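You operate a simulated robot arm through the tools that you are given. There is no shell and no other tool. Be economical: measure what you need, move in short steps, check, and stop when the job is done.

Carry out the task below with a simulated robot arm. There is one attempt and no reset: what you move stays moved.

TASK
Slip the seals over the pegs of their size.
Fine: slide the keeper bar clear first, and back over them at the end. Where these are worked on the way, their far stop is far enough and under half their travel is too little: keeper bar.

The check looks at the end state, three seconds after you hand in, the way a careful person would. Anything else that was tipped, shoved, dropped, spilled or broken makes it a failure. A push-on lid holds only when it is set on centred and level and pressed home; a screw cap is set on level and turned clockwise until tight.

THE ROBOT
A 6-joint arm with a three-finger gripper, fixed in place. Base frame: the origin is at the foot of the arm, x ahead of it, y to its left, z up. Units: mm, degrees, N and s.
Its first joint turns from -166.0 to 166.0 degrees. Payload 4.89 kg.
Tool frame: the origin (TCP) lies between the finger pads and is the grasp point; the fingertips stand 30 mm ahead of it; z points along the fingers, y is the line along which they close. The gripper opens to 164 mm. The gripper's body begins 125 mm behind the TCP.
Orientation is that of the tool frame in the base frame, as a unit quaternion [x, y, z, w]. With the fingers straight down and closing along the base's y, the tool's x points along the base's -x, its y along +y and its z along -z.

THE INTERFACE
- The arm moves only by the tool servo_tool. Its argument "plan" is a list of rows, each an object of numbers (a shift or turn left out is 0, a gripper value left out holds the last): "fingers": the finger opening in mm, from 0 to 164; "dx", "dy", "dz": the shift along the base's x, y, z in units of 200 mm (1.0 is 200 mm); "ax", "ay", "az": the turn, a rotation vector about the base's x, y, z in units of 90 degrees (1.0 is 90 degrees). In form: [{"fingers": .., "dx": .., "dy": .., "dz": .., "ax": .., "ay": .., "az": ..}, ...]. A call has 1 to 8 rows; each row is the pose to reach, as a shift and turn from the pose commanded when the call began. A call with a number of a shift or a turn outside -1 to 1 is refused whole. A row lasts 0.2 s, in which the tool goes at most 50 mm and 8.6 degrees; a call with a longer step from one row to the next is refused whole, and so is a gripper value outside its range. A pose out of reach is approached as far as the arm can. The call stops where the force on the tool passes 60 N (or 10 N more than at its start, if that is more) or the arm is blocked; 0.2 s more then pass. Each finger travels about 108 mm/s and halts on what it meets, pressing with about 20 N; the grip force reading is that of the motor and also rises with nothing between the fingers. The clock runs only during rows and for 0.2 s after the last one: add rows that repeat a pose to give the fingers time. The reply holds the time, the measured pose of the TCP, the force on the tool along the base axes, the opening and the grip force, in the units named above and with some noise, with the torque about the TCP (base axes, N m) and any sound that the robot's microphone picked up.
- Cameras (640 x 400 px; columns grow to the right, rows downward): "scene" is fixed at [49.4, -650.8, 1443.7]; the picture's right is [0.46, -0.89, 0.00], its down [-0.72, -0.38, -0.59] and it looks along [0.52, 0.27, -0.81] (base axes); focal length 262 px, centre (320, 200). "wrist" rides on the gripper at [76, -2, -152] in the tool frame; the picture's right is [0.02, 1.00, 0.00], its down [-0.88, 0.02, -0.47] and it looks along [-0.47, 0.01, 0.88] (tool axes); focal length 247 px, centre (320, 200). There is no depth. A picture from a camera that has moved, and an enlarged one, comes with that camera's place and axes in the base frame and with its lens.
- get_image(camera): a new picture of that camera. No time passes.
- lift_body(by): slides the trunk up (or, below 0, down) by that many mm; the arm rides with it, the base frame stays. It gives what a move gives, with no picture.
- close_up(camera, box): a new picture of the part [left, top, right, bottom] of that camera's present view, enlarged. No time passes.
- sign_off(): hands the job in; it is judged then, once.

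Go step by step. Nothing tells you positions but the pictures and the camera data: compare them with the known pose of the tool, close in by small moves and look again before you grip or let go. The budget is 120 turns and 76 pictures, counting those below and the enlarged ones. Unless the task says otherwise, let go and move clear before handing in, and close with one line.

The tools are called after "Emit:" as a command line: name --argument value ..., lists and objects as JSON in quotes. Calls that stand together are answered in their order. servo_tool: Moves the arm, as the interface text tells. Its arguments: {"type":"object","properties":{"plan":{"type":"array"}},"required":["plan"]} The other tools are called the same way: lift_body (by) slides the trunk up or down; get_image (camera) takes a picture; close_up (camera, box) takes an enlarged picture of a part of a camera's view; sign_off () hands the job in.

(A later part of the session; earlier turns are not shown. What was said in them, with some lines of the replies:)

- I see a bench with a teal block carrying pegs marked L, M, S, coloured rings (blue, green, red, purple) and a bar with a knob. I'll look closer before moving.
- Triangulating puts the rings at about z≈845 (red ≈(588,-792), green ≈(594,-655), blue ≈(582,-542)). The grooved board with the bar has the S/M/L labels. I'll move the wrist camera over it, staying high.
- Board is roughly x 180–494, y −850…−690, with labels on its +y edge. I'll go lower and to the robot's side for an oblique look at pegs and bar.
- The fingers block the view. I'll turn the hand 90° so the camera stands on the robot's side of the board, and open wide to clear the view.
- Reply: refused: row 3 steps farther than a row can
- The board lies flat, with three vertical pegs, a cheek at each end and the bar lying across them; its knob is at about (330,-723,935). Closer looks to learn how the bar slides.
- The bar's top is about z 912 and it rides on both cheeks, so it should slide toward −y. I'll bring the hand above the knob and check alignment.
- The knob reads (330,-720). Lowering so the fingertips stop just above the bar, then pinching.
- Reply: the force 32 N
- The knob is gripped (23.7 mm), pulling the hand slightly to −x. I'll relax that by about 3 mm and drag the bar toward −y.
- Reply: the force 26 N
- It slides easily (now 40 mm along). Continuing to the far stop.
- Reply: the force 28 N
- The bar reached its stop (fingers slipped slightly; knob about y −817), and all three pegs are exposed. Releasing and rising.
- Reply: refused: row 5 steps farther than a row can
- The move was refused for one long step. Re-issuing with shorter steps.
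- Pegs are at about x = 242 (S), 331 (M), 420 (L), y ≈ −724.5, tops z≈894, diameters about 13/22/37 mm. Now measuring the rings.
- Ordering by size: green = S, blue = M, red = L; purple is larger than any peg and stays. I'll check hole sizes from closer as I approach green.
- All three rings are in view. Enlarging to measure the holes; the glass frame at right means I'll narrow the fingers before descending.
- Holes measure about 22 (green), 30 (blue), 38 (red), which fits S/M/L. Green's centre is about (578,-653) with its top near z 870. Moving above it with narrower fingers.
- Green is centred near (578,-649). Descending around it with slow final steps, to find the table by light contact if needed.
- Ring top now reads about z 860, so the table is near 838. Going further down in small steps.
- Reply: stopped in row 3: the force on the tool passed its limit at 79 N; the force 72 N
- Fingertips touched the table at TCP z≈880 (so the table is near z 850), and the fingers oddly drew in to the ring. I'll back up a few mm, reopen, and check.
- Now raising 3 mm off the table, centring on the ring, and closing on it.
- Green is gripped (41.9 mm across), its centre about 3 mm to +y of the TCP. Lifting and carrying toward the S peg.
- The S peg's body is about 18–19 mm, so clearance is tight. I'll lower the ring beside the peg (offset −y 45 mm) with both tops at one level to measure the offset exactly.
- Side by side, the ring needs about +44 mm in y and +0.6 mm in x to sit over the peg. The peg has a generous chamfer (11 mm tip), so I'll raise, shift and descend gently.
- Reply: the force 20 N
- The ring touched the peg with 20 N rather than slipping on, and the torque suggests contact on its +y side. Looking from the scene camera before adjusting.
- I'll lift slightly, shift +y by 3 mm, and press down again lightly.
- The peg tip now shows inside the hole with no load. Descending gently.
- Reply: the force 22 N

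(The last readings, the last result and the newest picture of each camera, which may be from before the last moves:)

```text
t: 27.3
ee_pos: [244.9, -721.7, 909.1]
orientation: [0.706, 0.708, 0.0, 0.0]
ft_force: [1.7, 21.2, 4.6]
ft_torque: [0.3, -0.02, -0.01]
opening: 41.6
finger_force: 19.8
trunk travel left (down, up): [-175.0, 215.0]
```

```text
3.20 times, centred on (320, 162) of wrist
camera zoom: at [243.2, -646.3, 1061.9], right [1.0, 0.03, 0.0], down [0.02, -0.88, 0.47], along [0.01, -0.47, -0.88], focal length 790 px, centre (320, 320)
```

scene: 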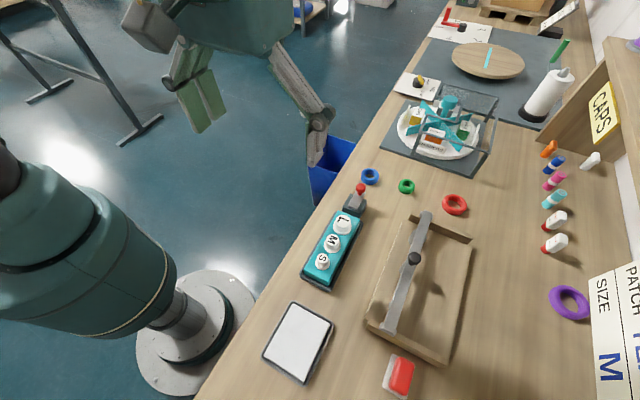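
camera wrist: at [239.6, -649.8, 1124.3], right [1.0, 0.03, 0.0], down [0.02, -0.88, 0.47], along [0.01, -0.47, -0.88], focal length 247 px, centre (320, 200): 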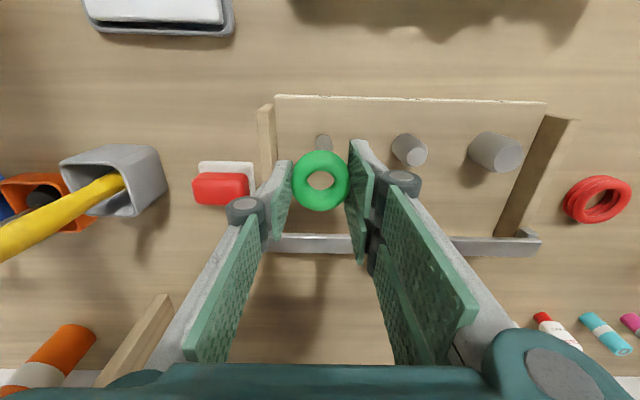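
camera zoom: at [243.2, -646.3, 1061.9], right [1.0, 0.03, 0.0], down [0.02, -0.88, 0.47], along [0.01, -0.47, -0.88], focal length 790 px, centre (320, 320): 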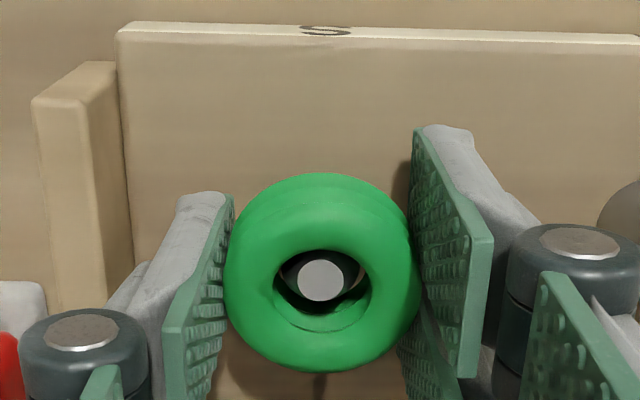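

The ring is on the peg; it's pushing the hand +y (21 N), so I'll follow by 3 mm and continue down.

Emit:
servo_tool --plan '[{"fingers": 35, "dy": 0.015}, {"fingers": 35, "dy": 0.015, "dz": -0.025}, {"fingers": 35, "dy": 0.015, "dz": -0.05}, {"fingers": 35, "dy": 0.015, "dz": -0.07}, {"fingers": 35, "dy": 0.015, "dz": -0.07}]'

```text
t: 28.6
ee_pos: [244.0, -722.5, 897.4]
orientation: [0.706, 0.708, 0.0, 0.001]
ft_force: [-0.6, 6.8, 42.4]
ft_torque: [0.51, 0.11, -0.01]
opening: 41.3
finger_force: 19.7
trunk travel left (down, up): [-175.0, 215.0]
stopped in row 5: the force on the tool passed its limit at 63 N (the readings are from after the stop); the commanded pose is now the measured one
```

Contact at fingertip z≈867 — likely the board. Checking.

Emit:
close_up --camera "wrist" --box '[220, 100, 420, 225]'

```text
3.20 times, centred on (320, 162) of wrist
camera zoom: at [243.2, -644.4, 1050.4], right [1.0, 0.03, 0.0], down [0.02, -0.88, 0.48], along [0.01, -0.48, -0.88], focal length 790 px, centre (320, 320)
```

zoom: 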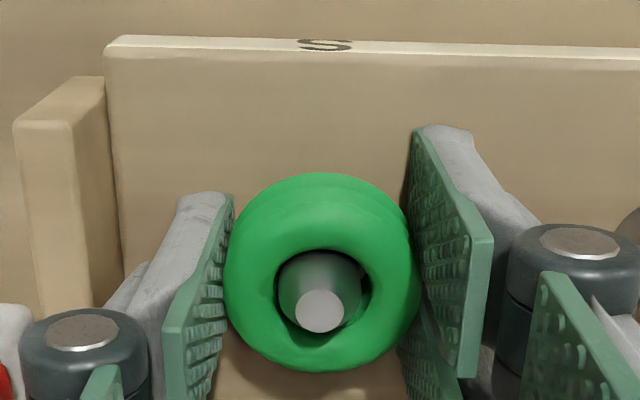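

Ring is well down. Releasing and rising to check it sits flat.

Emit:
servo_tool --plan '[{"fingers": 41, "dz": 0.01}, {"fingers": 64, "dz": 0.015}, {"fingers": 64, "dz": 0.015}, {"fingers": 64, "dz": 0.2}, {"fingers": 64, "dz": 0.4}, {"fingers": 100, "dz": 0.5}, {"fingers": 100, "dz": 0.5}]'

Emit:
get_image --camera "wrist"

Emit:
close_up --camera "wrist" --box '[250, 90, 410, 190]'

```text
t: 30.1
ee_pos: [243.7, -723.7, 995.8]
orientation: [0.706, 0.708, 0.0, 0.001]
ft_force: [-0.3, 0.2, -0.3]
ft_torque: [-0.05, -0.04, 0.02]
opening: 99.9
finger_force: 0.1
trunk travel left (down, up): [-175.0, 215.0]
```

```text
31 pictures are left
camera wrist: at [243.0, -647.3, 1148.5], right [1.0, 0.03, 0.0], down [0.02, -0.88, 0.47], along [0.01, -0.47, -0.88], focal length 247 px, centre (320, 200)
```

wrist: 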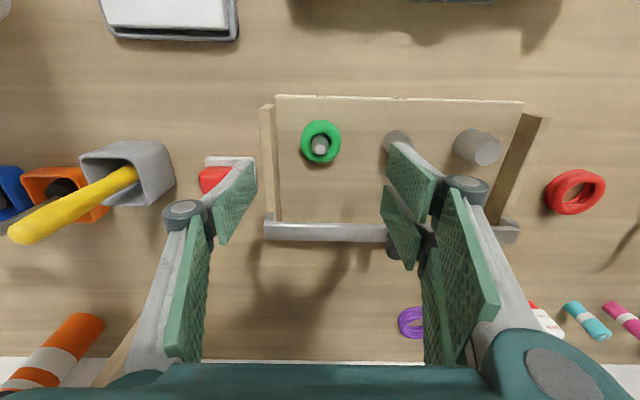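

```text
4.00 times, centred on (330, 140) of wrist
camera zoom: at [243.0, -647.3, 1148.5], right [1.0, 0.03, 0.0], down [0.02, -0.88, 0.47], along [0.01, -0.47, -0.88], focal length 988 px, centre (280, 440)
```

zoom: 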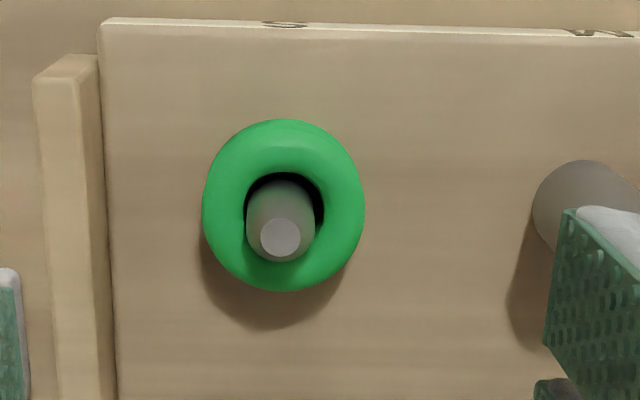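

Green is seated on S with the peg protruding. Next, blue at about (566,-545): moving above it.

Emit:
servo_tool --plan '[{"fingers": 80, "dx": 0.2, "dy": 0.1}, {"fingers": 80, "dx": 0.4, "dy": 0.2}, {"fingers": 80, "dx": 0.6, "dy": 0.3}, {"fingers": 80, "dx": 0.8, "dy": 0.4}, {"fingers": 80, "dx": 1.0, "dy": 0.5}, {"fingers": 80, "dx": 1.0, "dy": 0.5}]'

Emit:
servo_tool --plan '[{"fingers": 80, "dx": 0.2, "dy": 0.1}, {"fingers": 80, "dx": 0.4, "dy": 0.2}, {"fingers": 80, "dx": 0.6, "dy": 0.3}, {"fingers": 80, "dx": 0.61, "dy": 0.39}, {"fingers": 80, "dx": 0.61, "dy": 0.39, "dz": -0.2}, {"fingers": 80, "dx": 0.61, "dy": 0.39, "dz": -0.4}, {"fingers": 80, "dx": 0.61, "dy": 0.39, "dz": -0.4}]'

Emit:
get_image --camera "wrist"

```text
t: 31.6
ee_pos: [447.4, -624.1, 995.1]
orientation: [0.706, 0.708, 0.0, 0.002]
ft_force: [-0.4, 0.0, -0.3]
ft_torque: [0.0, -0.01, 0.02]
opening: 80.0
finger_force: 0.2
trunk travel left (down, up): [-175.0, 215.0]
```

```text
t: 33.1
ee_pos: [567.0, -545.3, 914.9]
orientation: [0.706, 0.709, 0.0, 0.001]
ft_force: [0.3, -0.5, -0.4]
ft_torque: [-0.01, 0.04, 0.01]
opening: 80.0
finger_force: 0.1
trunk travel left (down, up): [-175.0, 215.0]
```

```text
29 pictures are left
camera wrist: at [565.4, -468.4, 1069.0], right [1.0, 0.03, 0.0], down [0.02, -0.88, 0.47], along [0.01, -0.47, -0.88], focal length 247 px, centre (320, 200)
```

wrist: 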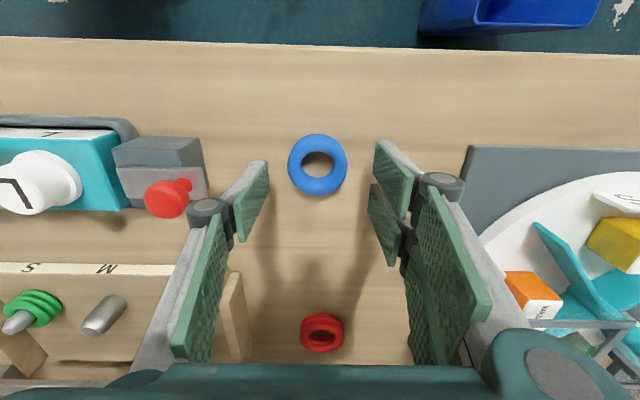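

Blue is centred at about (565,-543). Descending to just above the table and closing.

Emit:
servo_tool --plan '[{"fingers": 80, "dx": -0.006, "dy": 0.008, "dz": -0.08}, {"fingers": 80, "dx": -0.006, "dy": 0.008, "dz": -0.14}, {"fingers": 80, "dx": -0.006, "dy": 0.008, "dz": -0.166}, {"fingers": 80, "dx": -0.006, "dy": 0.008, "dz": -0.166}]'

Emit:
close_up --camera "wrist" --box '[220, 120, 420, 245]'

```text
t: 34.1
ee_pos: [565.2, -543.0, 881.9]
orientation: [0.706, 0.708, 0.0, 0.0]
ft_force: [0.3, -0.2, -0.3]
ft_torque: [0.02, 0.0, -0.03]
opening: 80.1
finger_force: 0.1
trunk travel left (down, up): [-175.0, 215.0]
```

```text
3.20 times, centred on (320, 182) of wrist
camera zoom: at [563.6, -466.2, 1035.2], right [1.0, 0.03, 0.0], down [0.02, -0.88, 0.47], along [0.01, -0.47, -0.88], focal length 790 px, centre (320, 256)
```

zoom: 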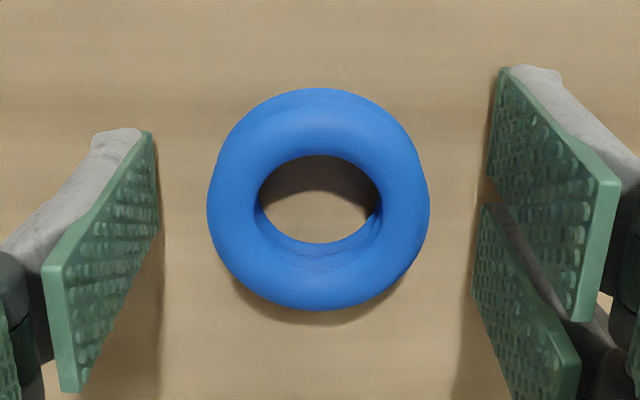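

Well centred; closing on blue.

Emit:
servo_tool --plan '[{"fingers": 45, "dx": -0.002}, {"fingers": 45, "dx": -0.002}, {"fingers": 45, "dx": -0.002}, {"fingers": 45, "dx": -0.002}]'

Emit:
close_up --camera "wrist" --box '[220, 120, 420, 245]'

```text
t: 35.1
ee_pos: [564.7, -543.1, 881.1]
orientation: [0.706, 0.708, 0.001, 0.001]
ft_force: [-0.1, 0.3, 0.0]
ft_torque: [-0.03, 0.0, 0.02]
opening: 50.1
finger_force: 19.8
trunk travel left (down, up): [-175.0, 215.0]
```

```text
3.20 times, centred on (320, 182) of wrist
camera zoom: at [563.5, -466.1, 1035.5], right [1.0, 0.03, 0.0], down [0.02, -0.88, 0.47], along [0.01, -0.47, -0.88], focal length 790 px, centre (320, 256)
```

zoom: 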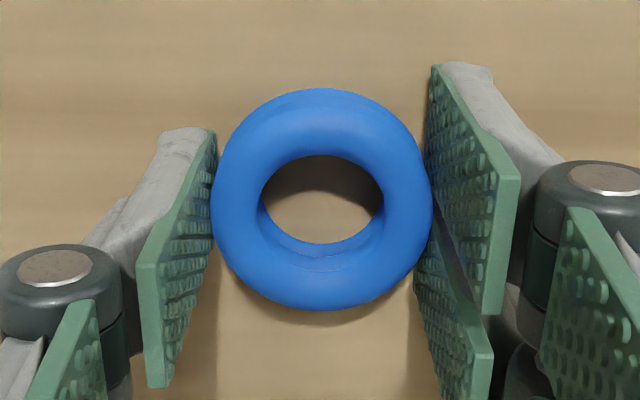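

Blue gripped (50 mm). Carrying it to just above the M peg, using what S taught (peg line at TCP y ≈ −722.5, x ≈ 333).

Emit:
servo_tool --plan '[{"fingers": 45, "dz": 0.2}, {"fingers": 45, "dz": 0.4}, {"fingers": 45, "dz": 0.5, "dy": -0.1}, {"fingers": 45, "dz": 0.5, "dy": -0.3}, {"fingers": 45, "dz": 0.5, "dy": -0.5, "dx": -0.1}, {"fingers": 45, "dz": 0.5, "dy": -0.65, "dx": -0.28}, {"fingers": 45, "dz": 0.5, "dy": -0.8, "dx": -0.45}, {"fingers": 45, "dz": 0.5, "dy": -0.9, "dx": -0.6}]'

Emit:
servo_tool --plan '[{"fingers": 45, "dx": -0.2}, {"fingers": 45, "dx": -0.4}, {"fingers": 45, "dx": -0.555}, {"fingers": 45, "dx": -0.555, "dz": -0.15}, {"fingers": 45, "dx": -0.555, "dz": -0.24}, {"fingers": 45, "dx": -0.555, "dz": -0.24}]'

Emit:
close_up --camera "wrist" --box '[220, 100, 420, 225]'

```text
t: 37.0
ee_pos: [444.7, -722.8, 980.3]
orientation: [0.705, 0.709, 0.0, 0.001]
ft_force: [1.5, 0.6, -0.3]
ft_torque: [-0.12, 0.22, -0.02]
opening: 49.9
finger_force: 19.4
trunk travel left (down, up): [-175.0, 215.0]
```

```text
t: 38.4
ee_pos: [332.9, -721.1, 932.7]
orientation: [0.706, 0.708, 0.0, 0.001]
ft_force: [-11.8, 5.1, 8.6]
ft_torque: [0.16, 0.53, -0.03]
opening: 50.0
finger_force: 19.8
trunk travel left (down, up): [-175.0, 215.0]
```

```text
3.20 times, centred on (320, 162) of wrist
camera zoom: at [331.1, -644.9, 1085.8], right [1.0, 0.03, 0.0], down [0.02, -0.88, 0.47], along [0.01, -0.47, -0.88], focal length 790 px, centre (320, 320)
```

zoom: 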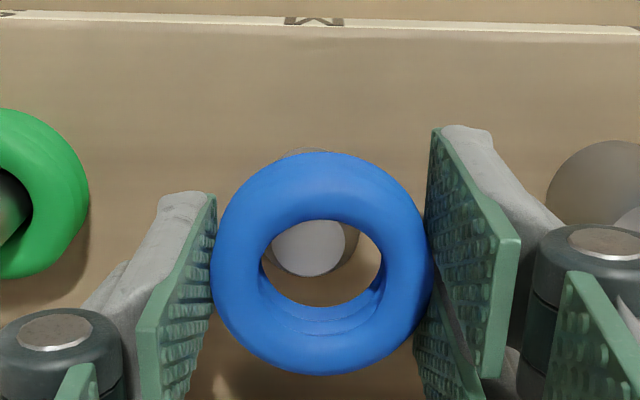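

The M peg tip is inside the hole but ~2.5 mm to the −x side, touching lightly. Shifting −x 2.5, +y 2, and descending.

Emit:
servo_tool --plan '[{"fingers": 45, "dx": -0.013, "dy": 0.01}, {"fingers": 45, "dx": -0.013, "dy": 0.01, "dz": -0.02}, {"fingers": 45, "dx": -0.013, "dy": 0.01, "dz": -0.04}, {"fingers": 45, "dx": -0.013, "dy": 0.01, "dz": -0.06}, {"fingers": 45, "dx": -0.013, "dy": 0.01, "dz": -0.06}]'

Emit:
close_up --camera "wrist" --box '[220, 100, 420, 225]'

```text
t: 39.5
ee_pos: [331.1, -721.4, 921.3]
orientation: [0.706, 0.709, 0.0, 0.001]
ft_force: [-11.3, 7.0, 4.2]
ft_torque: [0.26, 0.32, 0.0]
opening: 49.6
finger_force: 19.8
trunk travel left (down, up): [-175.0, 215.0]
```

```text
3.20 times, centred on (320, 162) of wrist
camera zoom: at [329.3, -643.6, 1075.3], right [1.0, 0.03, 0.0], down [0.02, -0.88, 0.47], along [0.01, -0.47, -0.88], focal length 790 px, centre (320, 320)
```

zoom: 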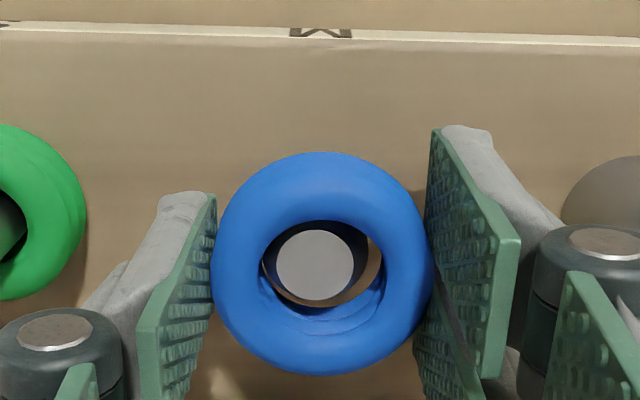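

Nearly on. Easing −x 1.5 mm and +y 1 mm, continuing down.

Emit:
servo_tool --plan '[{"fingers": 45, "dx": -0.008, "dy": 0.006}, {"fingers": 45, "dx": -0.008, "dy": 0.006, "dz": -0.025}, {"fingers": 45, "dx": -0.008, "dy": 0.006, "dz": -0.05}, {"fingers": 45, "dx": -0.008, "dy": 0.006, "dz": -0.075}, {"fingers": 45, "dx": -0.008, "dy": 0.006, "dz": -0.1}, {"fingers": 45, "dx": -0.008, "dy": 0.006, "dz": -0.115}, {"fingers": 45, "dx": -0.008, "dy": 0.006, "dz": -0.115}]'

Emit:
close_up --camera "wrist" --box '[220, 100, 420, 225]'

```text
t: 41.1
ee_pos: [329.6, -720.6, 898.3]
orientation: [0.706, 0.708, 0.0, 0.002]
ft_force: [-0.6, -5.7, 14.9]
ft_torque: [-0.54, -0.16, 0.0]
opening: 49.8
finger_force: 20.3
trunk travel left (down, up): [-175.0, 215.0]
```

```text
3.20 times, centred on (320, 162) of wrist
camera zoom: at [328.1, -643.0, 1052.0], right [1.0, 0.03, 0.0], down [0.02, -0.88, 0.48], along [0.01, -0.47, -0.88], focal length 790 px, centre (320, 320)
```

zoom: 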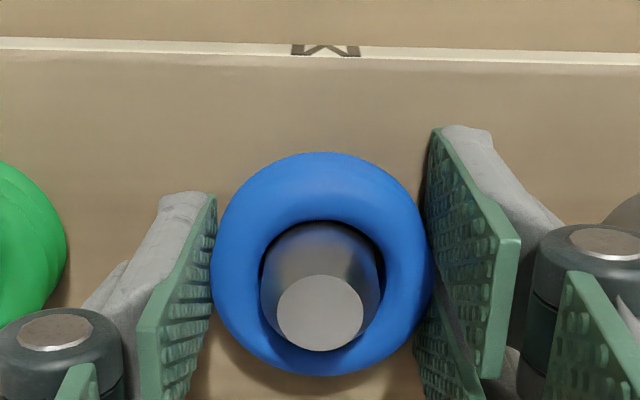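

Blue is down on M. Releasing and rising.

Emit:
servo_tool --plan '[{"fingers": 50}, {"fingers": 66}, {"fingers": 66}, {"fingers": 66, "dz": 0.15}, {"fingers": 66, "dz": 0.35}, {"fingers": 66, "dz": 0.5}, {"fingers": 66, "dz": 0.5}]'

Emit:
get_image --camera "wrist"

```text
t: 42.8
ee_pos: [329.8, -717.4, 999.9]
orientation: [0.706, 0.709, 0.0, 0.0]
ft_force: [-0.2, 0.7, -0.2]
ft_torque: [-0.06, -0.01, 0.02]
opening: 66.0
finger_force: 0.1
trunk travel left (down, up): [-175.0, 215.0]
```

```text
23 pictures are left
camera wrist: at [328.0, -641.6, 1152.4], right [1.0, 0.03, 0.0], down [0.02, -0.88, 0.47], along [0.01, -0.47, -0.88], focal length 247 px, centre (320, 200)
```

wrist: 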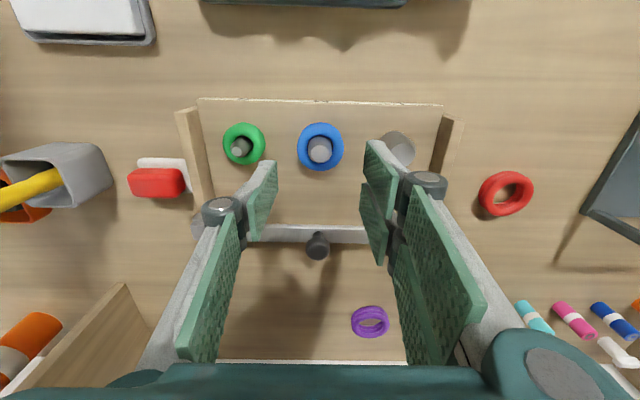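

Blue and green are seated. Red at ≈(575,-794) goes on L; since L is close to the right cheek, I'll turn the hand back so the fingers close along y, while moving toward red.

Emit:
servo_tool --plan '[{"fingers": 90, "az": 0.09, "dx": 0.1}, {"fingers": 90, "az": 0.18, "dx": 0.2}, {"fingers": 90, "az": 0.27, "dx": 0.3}, {"fingers": 90, "az": 0.36, "dx": 0.4}, {"fingers": 90, "az": 0.45, "dx": 0.5, "dy": -0.05}, {"fingers": 90, "az": 0.54, "dx": 0.6, "dy": -0.1}, {"fingers": 90, "az": 0.63, "dx": 0.7, "dy": -0.15}, {"fingers": 90, "az": 0.72, "dx": 0.8, "dy": -0.2}]'

Emit:
servo_tool --plan '[{"fingers": 90, "az": 0.09, "dx": 0.1, "dy": -0.05}, {"fingers": 90, "az": 0.18, "dx": 0.2, "dy": -0.1}, {"fingers": 90, "az": 0.27, "dx": 0.3, "dy": -0.15}, {"fingers": 90, "az": 0.28, "dx": 0.42, "dy": -0.18, "dz": -0.1}, {"fingers": 90, "az": 0.28, "dx": 0.42, "dy": -0.18, "dz": -0.2}, {"fingers": 90, "az": 0.28, "dx": 0.42, "dy": -0.18, "dz": -0.2}]'

Emit:
get_image --camera "wrist"

```text
t: 44.5
ee_pos: [491.2, -757.9, 1000.4]
orientation: [0.216, 0.976, 0.001, 0.001]
ft_force: [-1.2, -0.5, -0.1]
ft_torque: [0.01, -0.05, -0.01]
opening: 90.1
finger_force: 0.0
trunk travel left (down, up): [-175.0, 215.0]
```

```text
t: 46.0
ee_pos: [573.6, -796.8, 959.1]
orientation: [-0.002, 1.0, 0.001, 0.0]
ft_force: [0.9, 0.0, -0.8]
ft_torque: [0.05, 0.04, 0.02]
opening: 90.0
finger_force: 0.1
trunk travel left (down, up): [-175.0, 215.0]
```

```text
22 pictures are left
camera wrist: at [498.0, -798.4, 1111.7], right [-0.03, 1.0, 0.0], down [0.88, 0.02, 0.47], along [0.47, 0.01, -0.88], focal length 247 px, centre (320, 200)
```

wrist: 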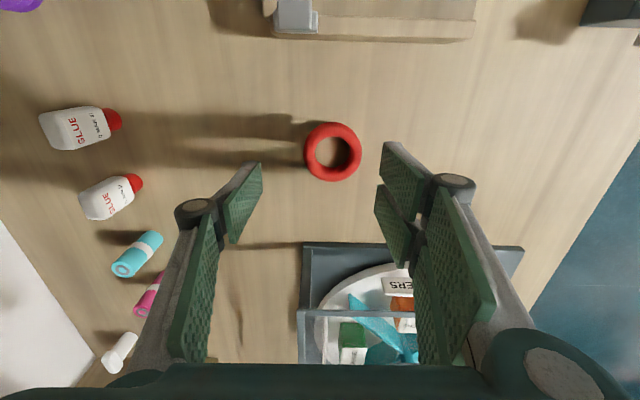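

Red reads (576,-785). Aligning and descending part-way.

Emit:
servo_tool --plan '[{"fingers": 90, "dx": 0.01, "dy": 0.057}, {"fingers": 90, "dx": 0.01, "dy": 0.057, "dz": -0.2}, {"fingers": 90, "dx": 0.01, "dy": 0.057, "dz": -0.33}, {"fingers": 90, "dx": 0.01, "dy": 0.057, "dz": -0.388}, {"fingers": 90, "dx": 0.01, "dy": 0.057, "dz": -0.388}]'

Emit:
close_up --camera "wrist" --box '[220, 120, 420, 245]'

```text
t: 47.1
ee_pos: [576.3, -784.4, 881.9]
orientation: [-0.002, 1.0, 0.0, 0.001]
ft_force: [1.1, 0.1, 0.1]
ft_torque: [0.06, 0.0, -0.02]
opening: 89.8
finger_force: 0.0
trunk travel left (down, up): [-175.0, 215.0]
```

```text
3.20 times, centred on (320, 182) of wrist
camera zoom: at [500.5, -785.8, 1035.1], right [-0.03, 1.0, 0.0], down [0.88, 0.02, 0.47], along [0.47, 0.01, -0.88], focal length 790 px, centre (320, 256)
```

zoom: 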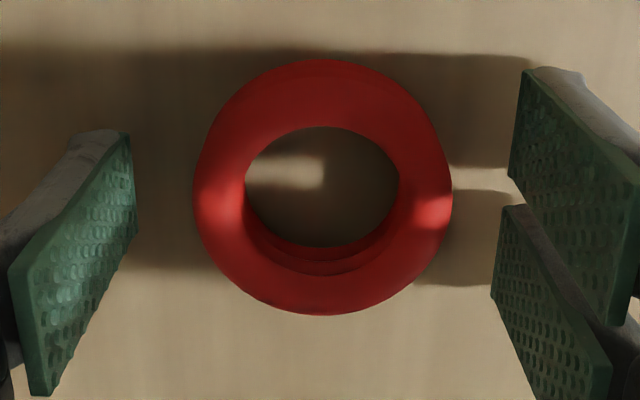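

Reached and centred. Closing on red.

Emit:
servo_tool --plan '[{"fingers": 89, "dx": 0.007}, {"fingers": 52, "dx": 0.007}, {"fingers": 52, "dx": 0.007}, {"fingers": 52, "dx": 0.007}]'

Emit:
close_up --camera "wrist" --box '[220, 120, 420, 245]'

```text
t: 48.1
ee_pos: [577.4, -783.4, 882.0]
orientation: [-0.001, 1.0, 0.001, 0.001]
ft_force: [-0.3, 0.6, 1.1]
ft_torque: [0.02, 0.01, -0.04]
opening: 57.4
finger_force: 20.0
trunk travel left (down, up): [-175.0, 215.0]
```

```text
3.20 times, centred on (320, 182) of wrist
camera zoom: at [501.8, -786.2, 1035.0], right [-0.03, 1.0, 0.0], down [0.88, 0.02, 0.47], along [0.47, 0.01, -0.88], focal length 790 px, centre (320, 256)
```

zoom: 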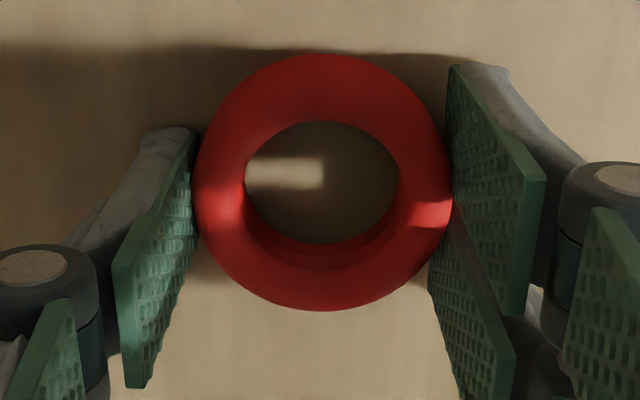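

Red gripped (57.4 mm), its centre about 2 mm to −x of TCP. Lifting and carrying to above L.

Emit:
servo_tool --plan '[{"fingers": 52, "dz": 0.2}, {"fingers": 52, "dz": 0.4}, {"fingers": 52, "dz": 0.52}, {"fingers": 52, "dz": 0.52, "dx": -0.15, "dy": 0.06}, {"fingers": 52, "dz": 0.52, "dx": -0.35, "dy": 0.14}, {"fingers": 52, "dz": 0.52, "dx": -0.55, "dy": 0.22}, {"fingers": 52, "dz": 0.52, "dx": -0.75, "dy": 0.305}, {"fingers": 52, "dz": 0.52, "dx": -0.782, "dy": 0.305}]'

Emit:
servo_tool --plan '[{"fingers": 52, "dz": -0.1}, {"fingers": 52, "dz": -0.23}, {"fingers": 52, "dz": -0.23}]'

Emit:
close_up --camera "wrist" --box '[220, 100, 420, 225]'

```text
t: 50.0
ee_pos: [419.2, -724.4, 984.5]
orientation: [-0.002, 1.0, 0.001, 0.001]
ft_force: [0.5, -0.2, -0.6]
ft_torque: [-0.1, -0.05, -0.01]
opening: 57.7
finger_force: 19.8
trunk travel left (down, up): [-175.0, 215.0]
```

```text
t: 50.8
ee_pos: [420.7, -724.3, 939.7]
orientation: [-0.002, 1.0, 0.001, 0.001]
ft_force: [-0.7, 1.5, -0.1]
ft_torque: [0.05, 0.0, 0.0]
opening: 57.8
finger_force: 20.1
trunk travel left (down, up): [-175.0, 215.0]
```

```text
3.20 times, centred on (320, 162) of wrist
camera zoom: at [345.5, -726.5, 1092.0], right [-0.03, 1.0, 0.0], down [0.88, 0.02, 0.47], along [0.47, 0.01, -0.88], focal length 790 px, centre (320, 320)
```

zoom: 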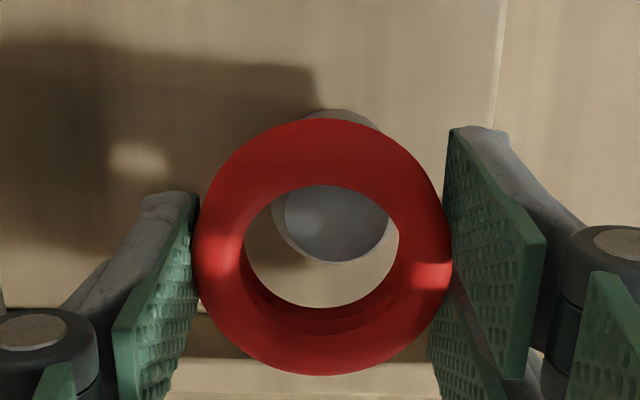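

The L peg is ~4 mm to +y of the hole centre. Shifting +y 4, −x 2.5, and lowering slowly.

Emit:
servo_tool --plan '[{"fingers": 52, "dx": -0.012, "dy": 0.02}, {"fingers": 52, "dx": -0.012, "dy": 0.02, "dz": -0.02}, {"fingers": 52, "dx": -0.012, "dy": 0.02, "dz": -0.04}, {"fingers": 52, "dx": -0.012, "dy": 0.02, "dz": -0.055}, {"fingers": 52, "dx": -0.012, "dy": 0.02, "dz": -0.055}]'

Emit:
close_up --camera "wrist" --box '[220, 100, 420, 225]'

```text
t: 52.0
ee_pos: [418.6, -719.7, 928.5]
orientation: [-0.002, 1.0, 0.001, 0.001]
ft_force: [-0.2, -0.5, -0.2]
ft_torque: [0.02, -0.02, -0.02]
opening: 57.8
finger_force: 19.6
trunk travel left (down, up): [-175.0, 215.0]
```

```text
3.20 times, centred on (320, 162) of wrist
camera zoom: at [342.5, -722.0, 1081.0], right [-0.03, 1.0, 0.0], down [0.88, 0.02, 0.47], along [0.47, 0.01, -0.88], focal length 790 px, centre (320, 320)
```

zoom: 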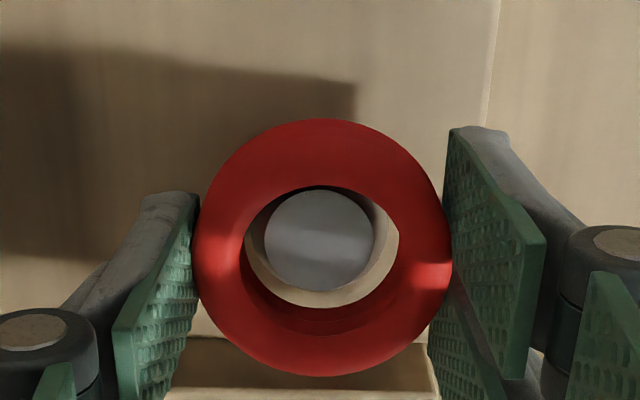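

No contact, peg inside the hole. Continuing.

Emit:
servo_tool --plan '[{"fingers": 52, "dz": -0.02}, {"fingers": 52, "dz": -0.04}, {"fingers": 52, "dz": -0.06}, {"fingers": 52, "dz": -0.06}]'

Emit:
close_up --camera "wrist" --box '[220, 100, 420, 225]'

```text
t: 53.0
ee_pos: [417.7, -719.2, 917.3]
orientation: [-0.001, 1.0, 0.001, 0.002]
ft_force: [-0.7, -0.4, 0.2]
ft_torque: [-0.05, -0.01, 0.0]
opening: 57.5
finger_force: 20.3
trunk travel left (down, up): [-175.0, 215.0]
```

```text
3.20 times, centred on (320, 162) of wrist
camera zoom: at [342.3, -721.5, 1069.9], right [-0.03, 1.0, 0.0], down [0.88, 0.02, 0.47], along [0.47, 0.01, -0.88], focal length 790 px, centre (320, 320)
```

zoom: 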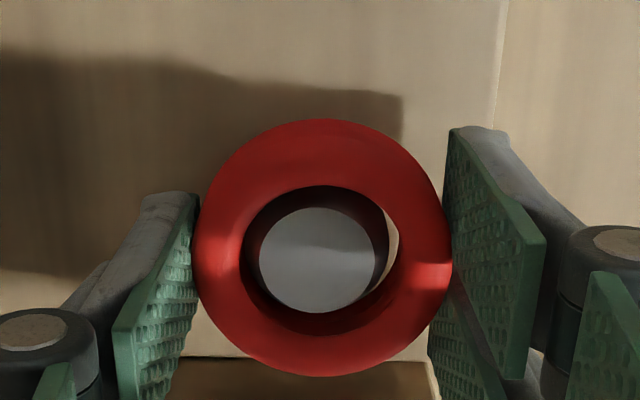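

Tip fully within the hole; easing 1 mm −y and going down to the board.

Emit:
servo_tool --plan '[{"fingers": 52, "dy": -0.005, "dz": -0.02}, {"fingers": 52, "dy": -0.005, "dz": -0.045}, {"fingers": 52, "dy": -0.005, "dz": -0.07}, {"fingers": 52, "dy": -0.005, "dz": -0.09}, {"fingers": 52, "dy": -0.005, "dz": -0.098}, {"fingers": 52, "dy": -0.005, "dz": -0.098}]'

Emit:
close_up --camera "wrist" --box '[220, 100, 420, 225]'

```text
t: 54.4
ee_pos: [418.4, -720.1, 898.2]
orientation: [-0.002, 1.0, 0.001, 0.001]
ft_force: [1.4, -4.7, 22.6]
ft_torque: [-0.22, 0.02, 0.02]
opening: 57.8
finger_force: 19.9
trunk travel left (down, up): [-175.0, 215.0]
```

```text
3.20 times, centred on (320, 162) of wrist
camera zoom: at [342.0, -722.0, 1051.1], right [-0.03, 1.0, 0.0], down [0.88, 0.02, 0.47], along [0.47, 0.01, -0.88], focal length 790 px, centre (320, 320)
```

zoom: 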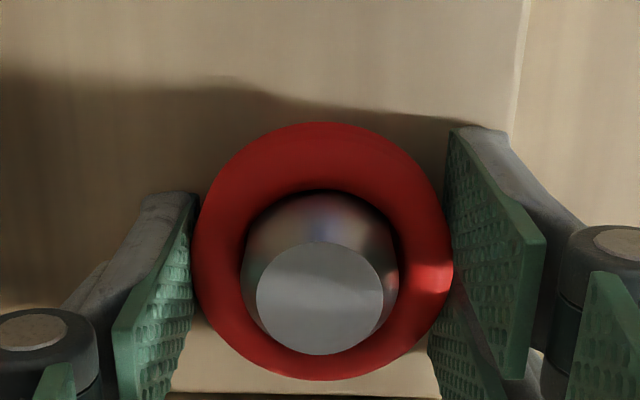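

Red is home on L. Releasing, rising, and moving toward the bar's knob.

Emit:
servo_tool --plan '[{"fingers": 58}, {"fingers": 74}, {"fingers": 74}, {"fingers": 74, "dz": 0.15}, {"fingers": 74, "dz": 0.35}, {"fingers": 74, "dz": 0.5}, {"fingers": 60, "dz": 0.5, "dx": -0.2, "dy": -0.1}, {"fingers": 60, "dz": 0.5, "dx": -0.4, "dy": -0.2}]'

Emit:
servo_tool --plan '[{"fingers": 60, "dx": -0.04, "dy": -0.15}, {"fingers": 60, "dx": -0.04, "dy": -0.285}, {"fingers": 60, "dx": -0.04, "dy": -0.285}]'

Emit:
get_image --camera "wrist"

Emit:
close_up --camera "scene" --box '[350, 190, 490, 370]'

```text
t: 56.1
ee_pos: [339.5, -757.3, 999.4]
orientation: [-0.002, 1.0, 0.001, 0.0]
ft_force: [1.7, 2.2, 0.5]
ft_torque: [-0.2, 0.29, 0.01]
opening: 60.0
finger_force: 0.0
trunk travel left (down, up): [-175.0, 215.0]
```

```text
t: 57.0
ee_pos: [330.8, -818.0, 998.5]
orientation: [-0.002, 1.0, 0.0, 0.002]
ft_force: [-0.6, 0.4, 0.7]
ft_torque: [-0.02, 0.03, -0.02]
opening: 59.9
finger_force: 0.1
trunk travel left (down, up): [-175.0, 215.0]
```

```text
15 pictures are left
camera wrist: at [254.5, -820.2, 1151.1], right [-0.03, 1.0, 0.0], down [0.88, 0.02, 0.47], along [0.47, 0.01, -0.88], focal length 247 px, centre (320, 200)
```

wrist: 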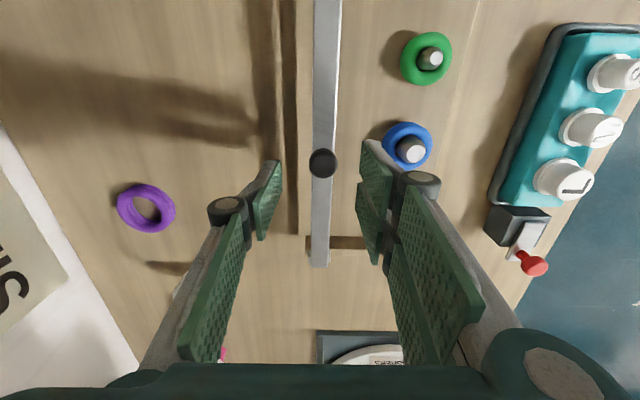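

```text
2.22 times, centred on (420, 280) of scene
camera zoom: at [49.4, -650.8, 1443.7], right [0.46, -0.89, 0.0], down [-0.72, -0.38, -0.59], along [0.52, 0.27, -0.81], focal length 583 px, centre (98, 22)
```

zoom: 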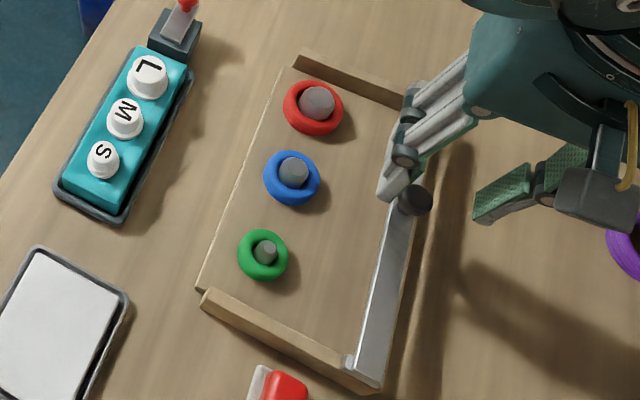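

All three seals are on their pegs. Knob reads (330.8,-816.8), right under the hand; lowering and gripping it.

Emit:
servo_tool --plan '[{"fingers": 60, "dy": 0.006, "dz": -0.15}, {"fingers": 60, "dy": 0.006, "dz": -0.24}, {"fingers": 18, "dy": 0.006, "dz": -0.24}, {"fingers": 18, "dy": 0.006, "dz": -0.24}, {"fingers": 18, "dy": 0.006, "dz": -0.24}]'

```text
t: 58.1
ee_pos: [329.5, -816.2, 949.8]
orientation: [-0.002, 1.0, 0.001, 0.0]
ft_force: [-4.5, 17.2, -7.1]
ft_torque: [0.22, 0.06, 0.1]
opening: 23.8
finger_force: 45.0
trunk travel left (down, up): [-175.0, 215.0]
```

Gripped. Sliding the bar back toward +y.

Emit:
servo_tool --plan '[{"fingers": 18, "dy": 0.06}, {"fingers": 18, "dy": 0.12}, {"fingers": 18, "dy": 0.18}, {"fingers": 18, "dy": 0.24}, {"fingers": 18, "dy": 0.3}, {"fingers": 18, "dy": 0.36}, {"fingers": 18, "dy": 0.42}]'

```text
t: 59.8
ee_pos: [330.0, -731.7, 950.6]
orientation: [-0.002, 1.0, 0.001, 0.002]
ft_force: [-17.4, 1.0, 17.7]
ft_torque: [0.06, 0.36, 0.04]
opening: 23.3
finger_force: 44.7
trunk travel left (down, up): [-175.0, 215.0]
```

Emit:
servo_tool --plan '[{"fingers": 18, "dy": 0.025}, {"fingers": 18, "dy": 0.05}, {"fingers": 18, "dy": 0.065}, {"fingers": 18, "dy": 0.08}]'

Emit:
get_image --camera "wrist"

```text
t: 61.0
ee_pos: [330.5, -720.5, 950.4]
orientation: [0.0, 1.0, -0.001, 0.0]
ft_force: [-7.0, -14.2, 8.4]
ft_torque: [-0.19, 0.29, -0.01]
opening: 23.9
finger_force: 45.2
trunk travel left (down, up): [-175.0, 215.0]
stopped in row 4: the force on the tool passed its limit at 61 N (the readings are from after the stop); the commanded pose is now the measured one
```

```text
13 pictures are left
camera wrist: at [254.0, -721.3, 1102.7], right [-0.02, 1.0, 0.0], down [0.88, 0.02, 0.47], along [0.47, 0.01, -0.88], focal length 247 px, centre (320, 200)
```

wrist: 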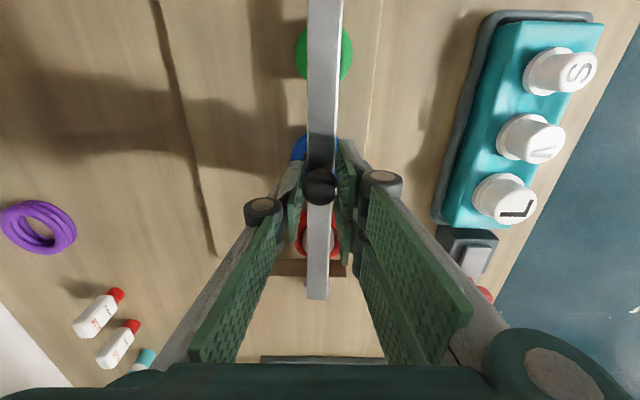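

The bar is back at its start stop over the pegs. Releasing, rising straight up and moving clear.

Emit:
servo_tool --plan '[{"fingers": 24}, {"fingers": 50}, {"fingers": 50}, {"fingers": 50, "dz": 0.15}, {"fingers": 50, "dz": 0.35}, {"fingers": 50, "dz": 0.55}, {"fingers": 50, "dz": 0.75}, {"fingers": 50, "dz": 0.95}]'

Emit:
servo_tool --plan '[{"fingers": 50, "dy": 0.2}, {"fingers": 50, "dy": 0.4}, {"fingers": 50, "dy": 0.6}, {"fingers": 50, "dy": 0.8}, {"fingers": 50, "dy": 0.8}]'

Emit:
close_up --camera "scene" --box '[350, 190, 490, 370]'

Emit:
get_image --camera "scene"

```text
t: 62.8
ee_pos: [330.3, -720.6, 1140.9]
orientation: [-0.002, 1.0, 0.0, 0.0]
ft_force: [1.0, -0.2, 0.8]
ft_torque: [0.07, 0.03, 0.03]
opening: 49.9
finger_force: 0.1
trunk travel left (down, up): [-175.0, 215.0]
```

```text
t: 64.0
ee_pos: [329.3, -557.1, 1141.0]
orientation: [-0.002, 1.0, -0.001, 0.001]
ft_force: [-0.6, 0.7, 0.0]
ft_torque: [-0.1, -0.06, -0.01]
opening: 50.0
finger_force: 0.0
trunk travel left (down, up): [-175.0, 215.0]
```

```text
2.22 times, centred on (420, 280) of scene
camera zoom: at [49.4, -650.8, 1443.7], right [0.46, -0.89, 0.0], down [-0.72, -0.38, -0.59], along [0.52, 0.27, -0.81], focal length 583 px, centre (98, 22)
```

zoom: 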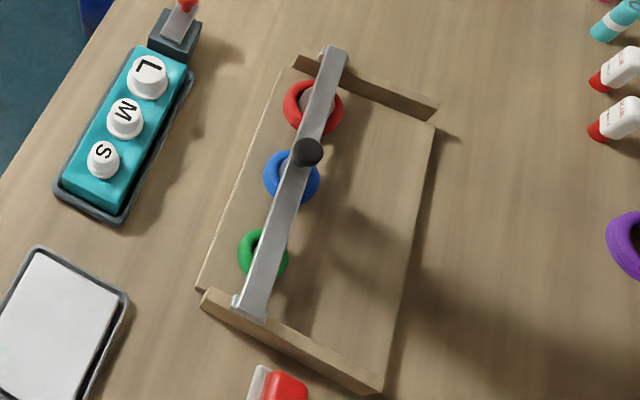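

```text
11 pictures are left
```

scene: 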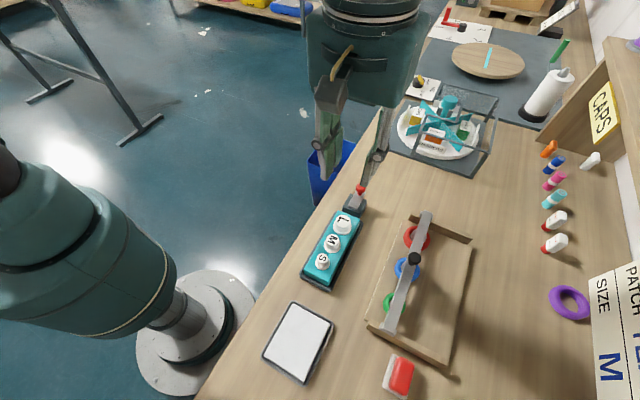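

The bar is back where it started, the three seals sit on their pegs beneath it, and everything else is undisturbed. Handing in.

Emit:
sign_off

```text
The job is handed in.
```

The green, blue and red seals are on the S, M and L pegs, and the keeper bar is back over them. I left the purple ring where it was because its hole, at about 46 mm, is too large for any of the pegs.
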